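You operate a simulated robot arm through the tools that you are given. There is no shell and no other tool. Be economical: measure what you need, move in short steps, check, and stop when the job is done.

Carry out the task below with a simulated robot arm. There is one attempt and no reset: what you move stays moved.

TASK
Put one of the toothbrush heads from the top of the small table on top of the box there.
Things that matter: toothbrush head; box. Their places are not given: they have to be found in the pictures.

It is judged by the outcome, as a careful person would: the job done as asked, and still so three seconds after it is handed in. It fails if anything else is knocked over, pushed out of place, dropped, spilled or broken.

THE ROBOT
A 7-joint arm with a two-finger parallel gripper, fixed in place. Base frame: the origin is at the foot of the arm, x ahead of it, y to its left, z up; the work surface is at about z = 0. Lengths are in m, angles in degrees, forces in N, time in s.
With the tool pointing down near the work surface it reaches from about 0.22 to 0.58 m from the base axis. Its first joint turns from -66.0 to 66.0 degrees. Payload 2.5 kg.
Tool frame: the origin (TCP) lies between the finger pads and is the grasp point; the fingertips stand 0.023 m ahead of it; z points along the fingers, y is the line along which they close. The gripper opens to 0.094 m. The fingers are 0.038 m wide and 0.01 m thick; the gripper's body (0.054 by 0.096 m) begins 0.039 m behind the TCP.
Orientation is told as [roll, pitch, yaw] about the base's x, y, z axes, in that order, counted from this pose: with the fingers straight down and closing along the base's y, the tool's x points along the base's -x, its y along +y and its z along -z.

THE INTERFACE
- The arm moves only by the tool step_arm. Its argument "plan" is a list of rows, each an object (a shift or turn left out is 0, a gripper value left out holds the last) with "grip": the finger opening in m, from 0 to 0.094; "xyz": the shift along the base's x, y, z in units of 250 mm (1.0 is 250 mm), a list of three; "yaw": the turn about the base's z in units of 120 degrees (1.0 is 120 degrees). In form: [{"grip": grip, "xyz": [dx, dy, dz], "yaw": yaw}, ...]. A call has 1 to 20 rows; each row is the pose to reach, as a shift and turn from the pose commanded when the call began. A call with a number of a shift or a turn outside -1 to 1 is refused whole. A row lasts 0.2 s, in which the tool goes at most 0.05 m and 8.6 degrees; a call with a longer step from one row to the next is refused whole, and so is a gripper value outside its range. A pose out of reach is approached as far as the arm can. The call stops where the force on the tool passes 40 N (or 10 N more than at its start, if that is more) or the arm is blocked; 0.2 s more then pass. The fingers move at their own pace (about 0.108 m/s each) and stop on an object; they squeeze with about 37 N. The grip force told is the motor's: it shows also when the fingers shut on nothing. Time passes only in rows, and 0.2 s behind the last, so rows that repeat a pose let the fingers close. It gives the time, the measured TCP pose, the force on the tool (base axes), the opening and the grip force at its end, in the units of the frame above (readings bear some noise).
- Cameras (640 x 400 px; columns grow to the right, rows downward): "scene" is fixed at [0.0922, -0.391, 0.5534]; the picture's right is [0.97, -0.24, 0.00], its down [-0.12, -0.47, -0.88] and it looks along [0.21, 0.85, -0.48] (base axes); focal length 349 px, centre (320, 200). "wrist" rides on the gripper at [-0.039, 0, -0.044] in the tool frame; the picture's right is [0.00, -1.00, 0.00], its down [0.97, 0.00, -0.24] and it looks along [0.24, 0.00, 0.97] (tool axes); focal length 218 px, centre (320, 200).
- camera(camera): a new picture of that camera. No time passes.
- point_at(camera, pixels): for up to 12 pixels [column, row] of the newest picture of that camera ("zoom" is the newest enlarged one), the place [x, y, z] in the base frame of the surface seen there, good to about 0.002 m. No time passes.
- close_up(camera, box): a new picture of the part [left, top, right, bottom] of that camera's present view, enlarged. No time passes.
- hand_in(): hands the job in; it is judged then, once.

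Work in short steps. Measure before you move; look again where a grasp or a placing could have gone wrong, and mend it. You have 60 turns and 30 pictures in all, the two below and enlarged ones among them. Open the gripper and draw the arm clear of the work before you hand the job in, unless the task says otherwise; then end with one line.

The tools are called after "Request:" as a command line: name --argument value ..., lists and objects as JSON in quotes. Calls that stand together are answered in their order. step_arm: Moves the arm, as the interface text tells. Its arguments: {"type":"object","properties":{"plan":{"type":"array","items":{"type":"object","properties":{"grip":{"type":"number"},"xyz":{"type":"array","items":{"type":"number"}},"yaw":{"type":"number"}}}}},"required":["plan"]} The other tools are called the same way: camera (camera) takes a picture; point_at (camera, pixels) gives the place of the surface under pixels of a picture; close_up (camera, box) takes an enlarged picture of a part of a camera's view; hand_in () hands the job in.

At the start:

```text
t: 0.0
eef_pos: [0.2868, 0.1857, 0.309]
tool_rot: [0.1, 0.0, 0.0]
contact_force: [-0.1, 0.5, 0.1]
gripper_width: 0.0942
finger_force: 0.1
```

scene: 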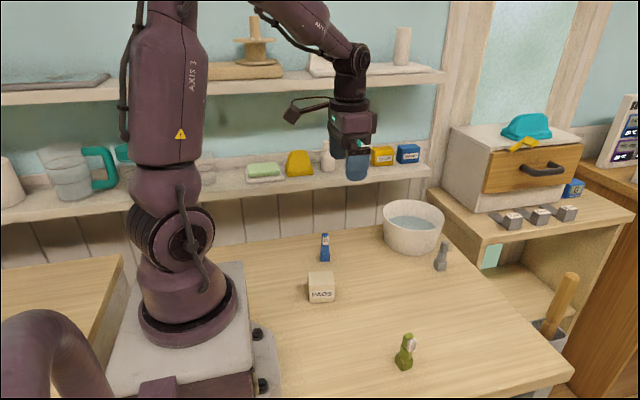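
wrist: 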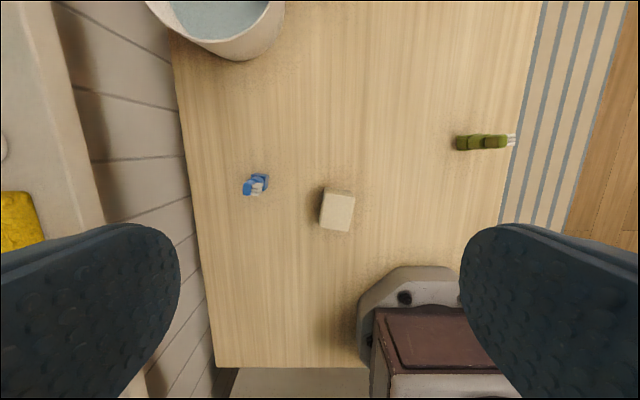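

The table shows a box at about (321,287) and small objects: blue (325,247), grey (441,256), green (405,352). I'll enlarge and measure them.

Request:
close_up --camera "scene" --box '[280, 220, 480, 380]'

Request:
point_at --camera "scene" --pixels '[[321, 277], [309, 276], [333, 275], [311, 288], [333, 287], [325, 236], [325, 257], [404, 340], [403, 366], [442, 243], [440, 267]]'

Request:
point_at --camera "wrist" --pixels '[[325, 190], [354, 193], [320, 226], [349, 231], [338, 210], [245, 188], [265, 180], [460, 143], [482, 142], [504, 141]]'

```text
2.50 times, centred on (380, 300) of scene
```

zoom: 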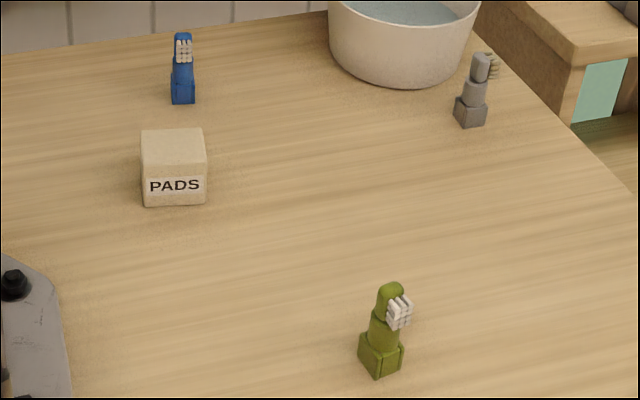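

```text
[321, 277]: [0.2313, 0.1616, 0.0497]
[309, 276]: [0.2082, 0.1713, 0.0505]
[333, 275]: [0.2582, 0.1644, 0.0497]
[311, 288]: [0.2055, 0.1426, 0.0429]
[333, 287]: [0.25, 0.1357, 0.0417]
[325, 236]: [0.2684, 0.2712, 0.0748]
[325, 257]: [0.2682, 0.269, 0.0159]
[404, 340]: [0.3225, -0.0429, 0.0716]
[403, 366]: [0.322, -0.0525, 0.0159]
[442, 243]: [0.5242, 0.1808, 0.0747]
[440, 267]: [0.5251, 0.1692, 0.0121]
```

```text
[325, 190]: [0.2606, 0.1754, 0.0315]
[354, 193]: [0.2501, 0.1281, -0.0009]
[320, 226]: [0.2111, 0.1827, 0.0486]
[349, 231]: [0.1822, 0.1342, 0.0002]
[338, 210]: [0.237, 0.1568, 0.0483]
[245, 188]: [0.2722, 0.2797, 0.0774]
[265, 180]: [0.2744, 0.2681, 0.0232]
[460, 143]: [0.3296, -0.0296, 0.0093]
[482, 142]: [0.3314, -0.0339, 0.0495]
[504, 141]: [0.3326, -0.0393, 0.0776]
```

Request:
close_up --camera "scene" --box '[380, 325, 430, 375]'

Request:
close_up --camera "scene" --box '[430, 100, 640, 250]'

Request:
close_up --camera "wrist" --box '[430, 110, 530, 170]'

```text
8.00 times, centred on (405, 350) of scene
```

zoom: 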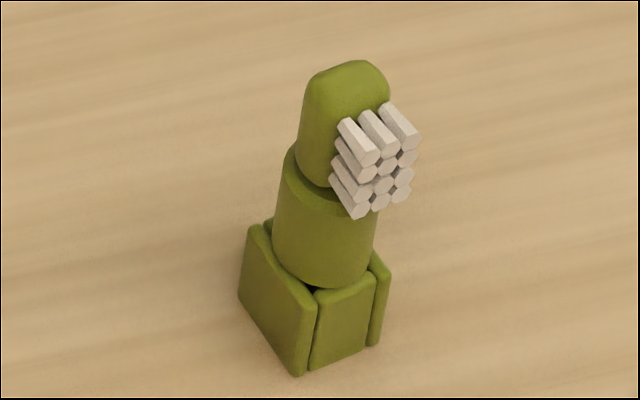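

```text
2.67 times, centred on (535, 175) of scene
```

zoom: 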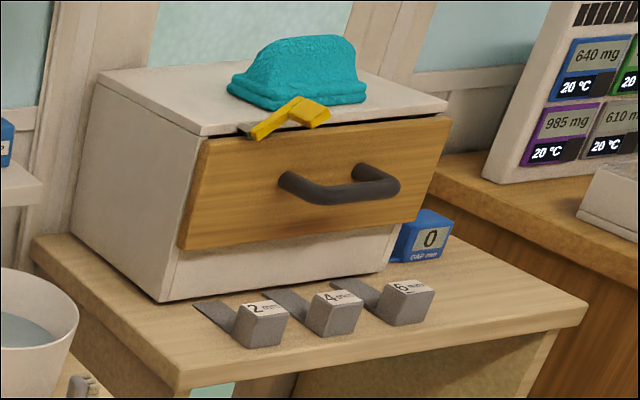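

```text
6.40 times, centred on (480, 140) of wrist
```

zoom: 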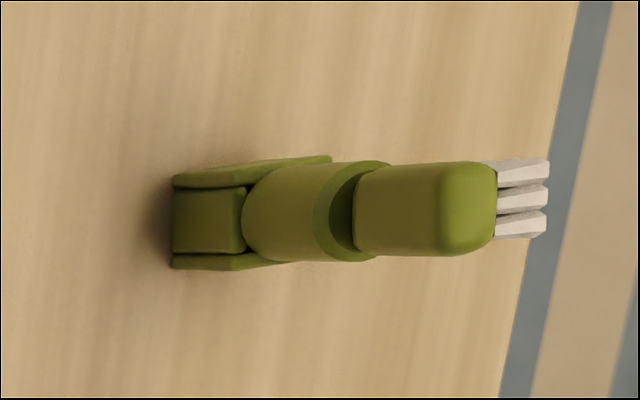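

The objects standing on the work table are brush heads; I'll use the green one, with its bristles facing -y. Next I measure its orientation, height and width.

Request:
point_at --camera "wrist" --pixels '[[457, 138.5], [457, 151.5], [463, 143], [478, 137], [478, 149], [500, 136], [500, 148], [506, 141]]'

Request:
point_at --camera "scene" --pixels '[[396, 356], [395.6, 361], [401.5, 370], [402.3, 364], [408, 334], [406, 333.5], [412, 367], [399, 350], [412, 360], [401, 340], [407, 350]]'

```text
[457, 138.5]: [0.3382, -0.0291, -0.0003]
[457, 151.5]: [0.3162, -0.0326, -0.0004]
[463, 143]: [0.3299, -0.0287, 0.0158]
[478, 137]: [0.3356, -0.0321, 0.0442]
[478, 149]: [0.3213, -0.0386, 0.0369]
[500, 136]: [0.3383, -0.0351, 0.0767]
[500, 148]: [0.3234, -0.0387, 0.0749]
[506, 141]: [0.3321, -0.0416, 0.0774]
```

```text
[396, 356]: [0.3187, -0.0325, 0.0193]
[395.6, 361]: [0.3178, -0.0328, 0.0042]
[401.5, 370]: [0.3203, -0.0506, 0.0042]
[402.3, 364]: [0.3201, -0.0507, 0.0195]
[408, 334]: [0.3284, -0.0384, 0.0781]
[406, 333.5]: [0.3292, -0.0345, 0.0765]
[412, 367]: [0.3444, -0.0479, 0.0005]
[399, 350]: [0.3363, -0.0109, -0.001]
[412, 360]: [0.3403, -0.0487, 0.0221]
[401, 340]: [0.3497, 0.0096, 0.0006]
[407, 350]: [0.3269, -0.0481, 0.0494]
```

Green head: centre about (0.330,-0.040), base block to z 0.02, cylinder to 0.053, top 0.078, turned about +7°. I move above it, turning -83° so the fingers close across the plain sides.

Request:
step_arm --plan '[{"xyz": [0.016, -0.082, -0.04], "yaw": -0.063, "grip": 0.094}, {"xyz": [0.032, -0.164, -0.08], "yaw": -0.126}, {"xyz": [0.048, -0.246, -0.12], "yaw": -0.189}, {"xyz": [0.064, -0.328, -0.16], "yaw": -0.252}, {"xyz": [0.08, -0.41, -0.2], "yaw": -0.315}, {"xyz": [0.096, -0.492, -0.24], "yaw": -0.378}, {"xyz": [0.112, -0.574, -0.28], "yaw": -0.441}, {"xyz": [0.128, -0.656, -0.32], "yaw": -0.504}, {"xyz": [0.144, -0.738, -0.36], "yaw": -0.567}, {"xyz": [0.16, -0.82, -0.4], "yaw": -0.63}, {"xyz": [0.175, -0.903, -0.436], "yaw": -0.692}, {"xyz": [0.175, -0.903, -0.436], "yaw": -0.692}]'

Request:
camera --camera "wrist"

Request:
camera --camera "scene"

```text
t: 2.6
eef_pos: [0.3294, -0.0432, 0.2006]
tool_rot: [0.0, 0.0, -83.2]
contact_force: [-0.6, -1.4, -0.7]
gripper_width: 0.0939
finger_force: 0.1
```

```text
23 pictures are left
```

wrist: 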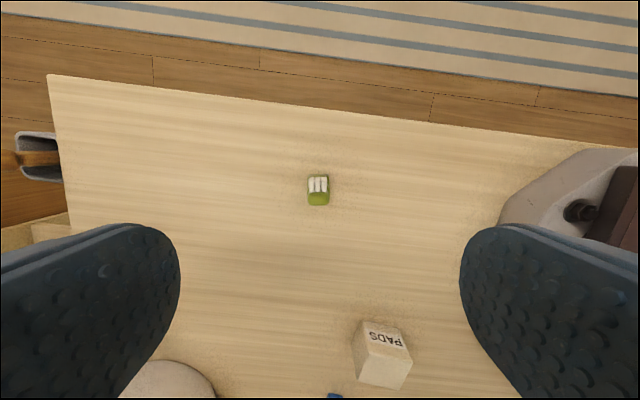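

```text
22 pictures are left
```

scene: 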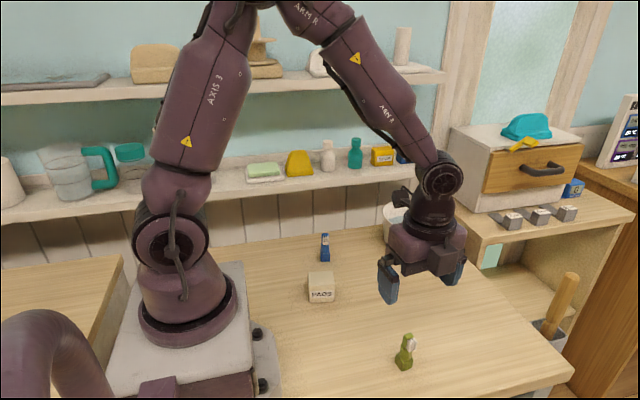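

The head lines up with the fingers (column 319). I measure the head's upper points and the box top's corners from here.

Request:
close_up --camera "wrist" --box '[340, 310, 430, 400]'

Request:
point_at --camera "wrist" --pixels '[[309, 198], [328, 198], [318, 195], [318, 203], [318, 180], [310, 192], [327, 192]]'

```text
4.44 times, centred on (385, 355) of wrist
```

zoom: 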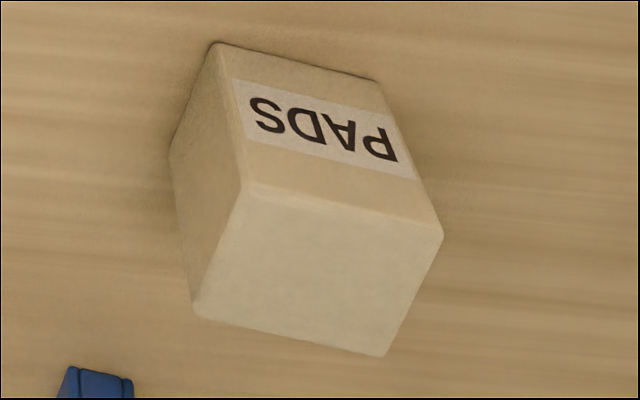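

```text
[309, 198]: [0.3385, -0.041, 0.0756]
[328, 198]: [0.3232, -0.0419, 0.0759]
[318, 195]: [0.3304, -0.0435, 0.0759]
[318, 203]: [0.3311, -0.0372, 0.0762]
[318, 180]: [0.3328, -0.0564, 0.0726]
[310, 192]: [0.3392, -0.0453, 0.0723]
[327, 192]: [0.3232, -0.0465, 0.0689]
```

Request:
point_at --camera "zoom" --pixels '[[246, 192], [436, 234], [200, 305], [382, 348], [315, 270], [215, 50], [380, 85]]'

Request:
step_arm --plan '[{"xyz": [0.003, 0.007, -0.12]}, {"xyz": [0.006, 0.014, -0.24]}, {"xyz": [0.006, 0.014, -0.34]}, {"xyz": [0.006, 0.014, -0.36]}, {"xyz": [0.006, 0.014, -0.36]}]'

Request:
camera --camera "wrist"

```text
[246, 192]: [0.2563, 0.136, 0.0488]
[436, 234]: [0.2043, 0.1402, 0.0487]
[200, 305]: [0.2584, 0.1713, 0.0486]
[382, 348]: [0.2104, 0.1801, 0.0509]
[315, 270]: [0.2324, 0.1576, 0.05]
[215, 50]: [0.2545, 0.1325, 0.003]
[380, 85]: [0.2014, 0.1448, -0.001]
```

```text
t: 3.8
eef_pos: [0.3308, -0.0373, 0.1086]
tool_rot: [0.0, -0.1, -83.0]
contact_force: [-0.7, 0.4, 0.7]
gripper_width: 0.0938
finger_force: 0.0
```

```text
20 pictures are left
```

wrist: 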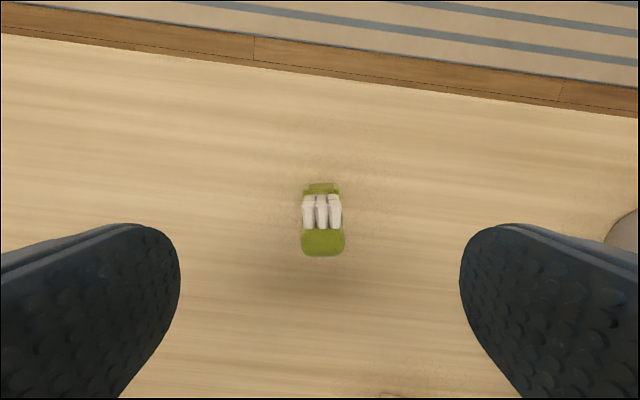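

Centred. I go down to TCP z 0.047, just above the base block with the palm clear of the tip.

Request:
step_arm --plan '[{"xyz": [0, -0.01, -0.1]}, {"xyz": [0, -0.01, -0.18]}, {"xyz": [0, -0.01, -0.23]}, {"xyz": [0, -0.01, -0.246]}, {"xyz": [0, -0.01, -0.246]}]'

Request:
camera --camera "wrist"

Request:
close_up --camera "scene" --box '[350, 290, 470, 390]'

```text
t: 5.0
eef_pos: [0.3318, -0.0401, 0.0473]
tool_rot: [0.0, 0.0, -83.1]
contact_force: [0.2, -0.3, -0.1]
gripper_width: 0.0941
finger_force: 0.0
```

```text
19 pictures are left
```

wrist: 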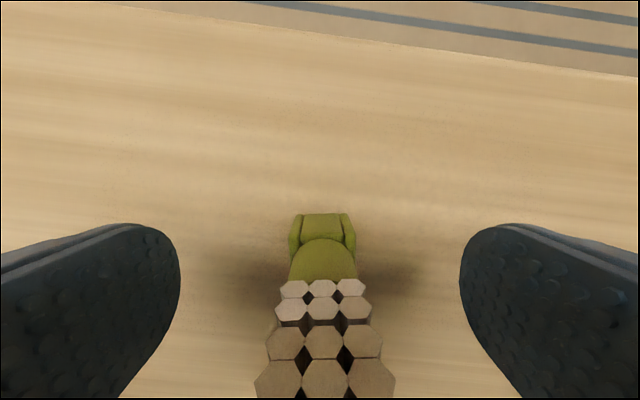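

```text
4.00 times, centred on (410, 340) of scene
```

zoom: 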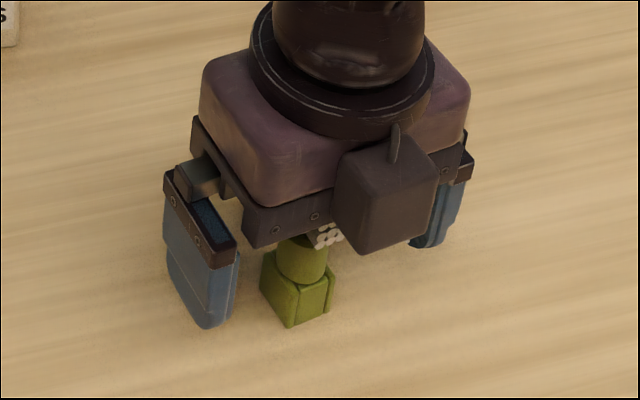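

Fingers straddle the head symmetrically with no contact; I close.

Request:
step_arm --plan '[{"grip": 0.05}, {"grip": 0.02}, {"grip": 0.0}, {"grip": 0.0}, {"grip": 0.0}]'

Request:
camera --camera "wrist"

```text
t: 6.2
eef_pos: [0.3312, -0.0409, 0.047]
tool_rot: [-0.1, 0.0, -83.1]
contact_force: [-0.1, 0.3, -0.3]
gripper_width: 0.0193
finger_force: 37.7
```

```text
17 pictures are left
```

wrist: 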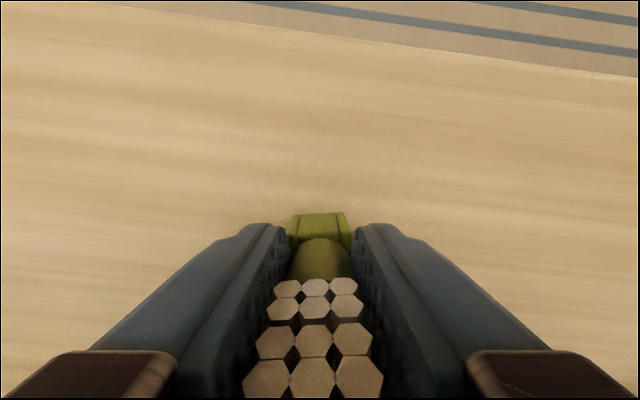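

Held at 19.3 mm. I lift straight up and check.

Request:
step_arm --plan '[{"xyz": [0, 0, 0.06]}, {"xyz": [0, 0, 0.18]}, {"xyz": [0, 0, 0.32]}, {"xyz": [0, 0, 0.46]}, {"xyz": [0, 0, 0.46]}]'

Request:
camera --camera "scene"

```text
t: 7.4
eef_pos: [0.3334, -0.0402, 0.1662]
tool_rot: [0.0, 0.0, -83.1]
contact_force: [0.6, 0.5, -0.2]
gripper_width: 0.019
finger_force: 36.4
```

```text
16 pictures are left
```

scene: 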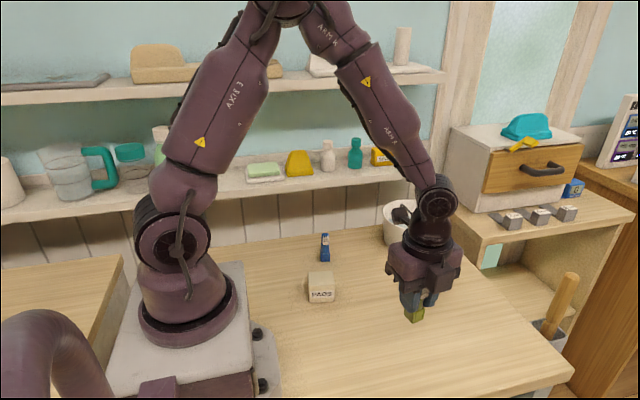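

Head is held upright. I carry it over the box centre (0.232,0.157) at the same height.

Request:
step_arm --plan '[{"xyz": [-0.04, 0.08, 0]}, {"xyz": [-0.08, 0.16, 0]}, {"xyz": [-0.12, 0.24, 0]}, {"xyz": [-0.16, 0.32, 0]}, {"xyz": [-0.2, 0.4, 0]}, {"xyz": [-0.24, 0.48, 0]}, {"xyz": [-0.28, 0.56, 0]}, {"xyz": [-0.32, 0.64, 0]}, {"xyz": [-0.36, 0.72, 0]}, {"xyz": [-0.398, 0.788, 0]}, {"xyz": [-0.398, 0.788, 0]}, {"xyz": [-0.398, 0.788, 0]}]'

Request:
camera --camera "wrist"

Request:
close_up --camera "scene" --box '[250, 200, 400, 320]'

```text
t: 10.0
eef_pos: [0.2318, 0.1577, 0.1634]
tool_rot: [0.0, 0.1, -83.1]
contact_force: [0.0, -0.2, 0.8]
gripper_width: 0.0191
finger_force: 36.8
```

```text
15 pictures are left
```

wrist: 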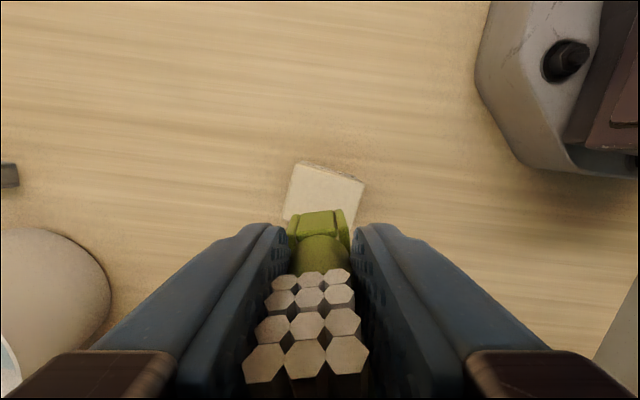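

```text
3.33 times, centred on (325, 260) of scene
```

zoom: 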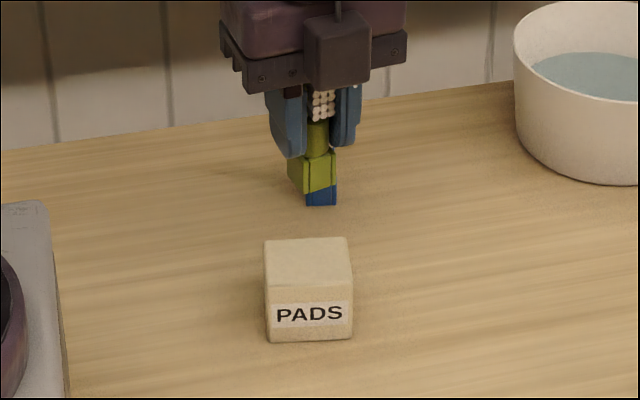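

Lined up; box top is at 0.050 and the head's base at about 0.116. I lower to about 4 mm above.

Request:
step_arm --plan '[{"xyz": [0.001, 0, -0.08]}, {"xyz": [0.001, 0, -0.16]}, {"xyz": [0.001, 0, -0.22]}, {"xyz": [0.001, 0, -0.25]}, {"xyz": [0.001, 0, -0.25]}]'

Request:
close_up --camera "scene" --box '[280, 230, 370, 310]'

Request:
close_up --camera "wrist" --box '[240, 140, 400, 260]'

```text
t: 11.2
eef_pos: [0.232, 0.1578, 0.1006]
tool_rot: [0.0, 0.0, -83.1]
contact_force: [0.0, -0.6, 0.1]
gripper_width: 0.0192
finger_force: 36.9
```

```text
5.00 times, centred on (325, 270) of scene
```

zoom: 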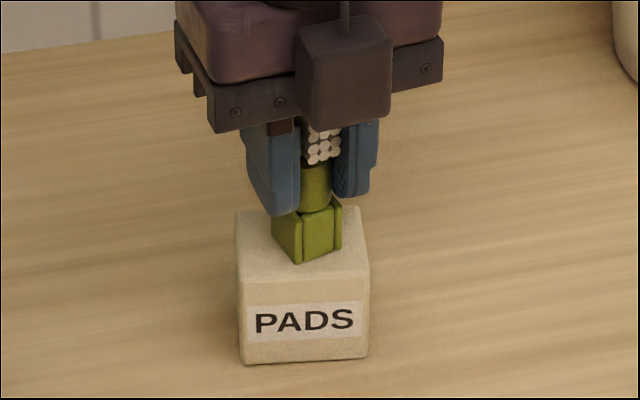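

```text
3.33 times, centred on (320, 200) of wrist
```

zoom: 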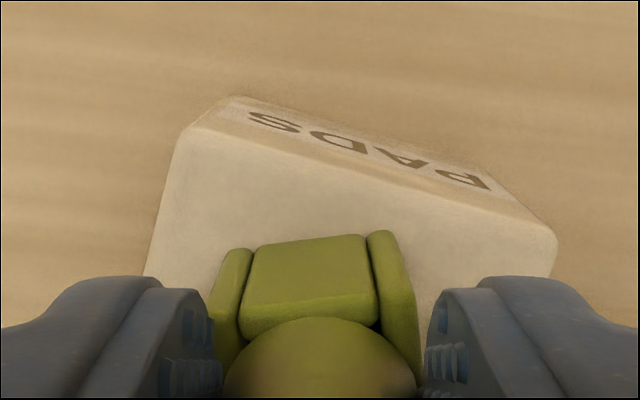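

Base is over the box top, well inside. I lower the last few mm in tiny steps and read the force.

Request:
step_arm --plan '[{"xyz": [0, 0, -0.004]}, {"xyz": [0, 0, -0.008]}, {"xyz": [0, 0, -0.012]}, {"xyz": [0, 0, -0.012]}]'

```text
t: 12.2
eef_pos: [0.2319, 0.1565, 0.0974]
tool_rot: [0.1, -0.1, -83.1]
contact_force: [-3.2, -0.1, 26.3]
gripper_width: 0.0191
finger_force: 36.6
```

Contact (26 N). I ease up 0.7 mm and check the force before opening.

Request:
step_arm --plan '[{"xyz": [0, 0, 0.003]}, {"xyz": [0, 0, 0.003]}]'

```text
t: 12.8
eef_pos: [0.2315, 0.157, 0.0987]
tool_rot: [-0.1, 0.0, -83.0]
contact_force: [2.7, 1.0, 6.4]
gripper_width: 0.0192
finger_force: 36.6
```

Lightly resting (6 N). I open the fingers.

Request:
step_arm --plan '[{"grip": 0.024}, {"grip": 0.035}, {"grip": 0.06}, {"grip": 0.085}, {"grip": 0.085}]'

Request:
close_up --camera "scene" --box '[280, 230, 370, 310]'

```text
t: 14.0
eef_pos: [0.2305, 0.1576, 0.098]
tool_rot: [0.1, -0.1, -83.0]
contact_force: [0.6, 0.7, 0.0]
gripper_width: 0.0851
finger_force: 0.0
```

```text
5.00 times, centred on (325, 270) of scene
```

zoom: 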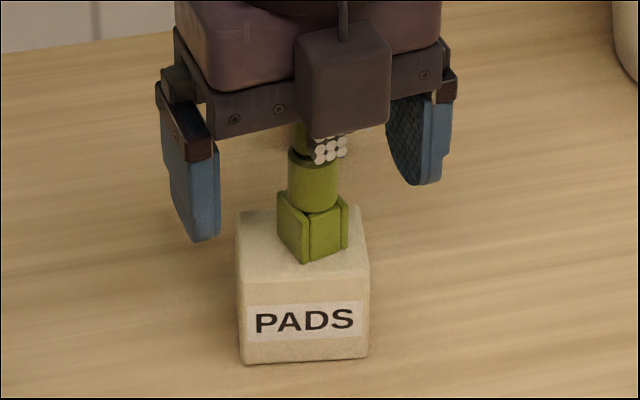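

The head stands on the box, released. I rise straight up.

Request:
step_arm --plan '[{"xyz": [0, 0, 0.04]}, {"xyz": [0, 0, 0.14]}, {"xyz": [0, 0, 0.28]}, {"xyz": [0, 0, 0.44]}, {"xyz": [0, 0, 0.6]}, {"xyz": [0, 0, 0.76]}, {"xyz": [0, 0, 0.76]}]'

Request:
camera --camera "scene"

Request:
close_up --camera "scene" --box '[280, 230, 370, 310]'

```text
t: 15.6
eef_pos: [0.2307, 0.1549, 0.2872]
tool_rot: [0.0, 0.0, -83.1]
contact_force: [-0.1, -0.4, 0.7]
gripper_width: 0.0849
finger_force: 0.0
```

```text
10 pictures are left
```

scene: 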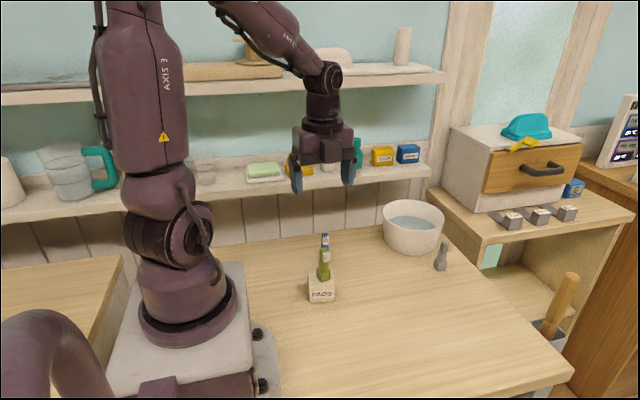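

```text
5.00 times, centred on (325, 270) of scene
```

zoom: 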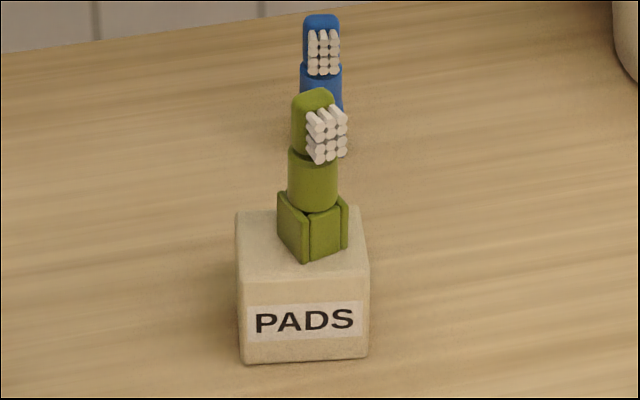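

The green head stands upright on the box, nothing else has moved, and the arm is clear; I hand in.

Request:
hand_in

```text
The job is handed in.
```

The green toothbrush head is standing upright on top of the PADS box, and the last pictures show nothing else on the table moved.
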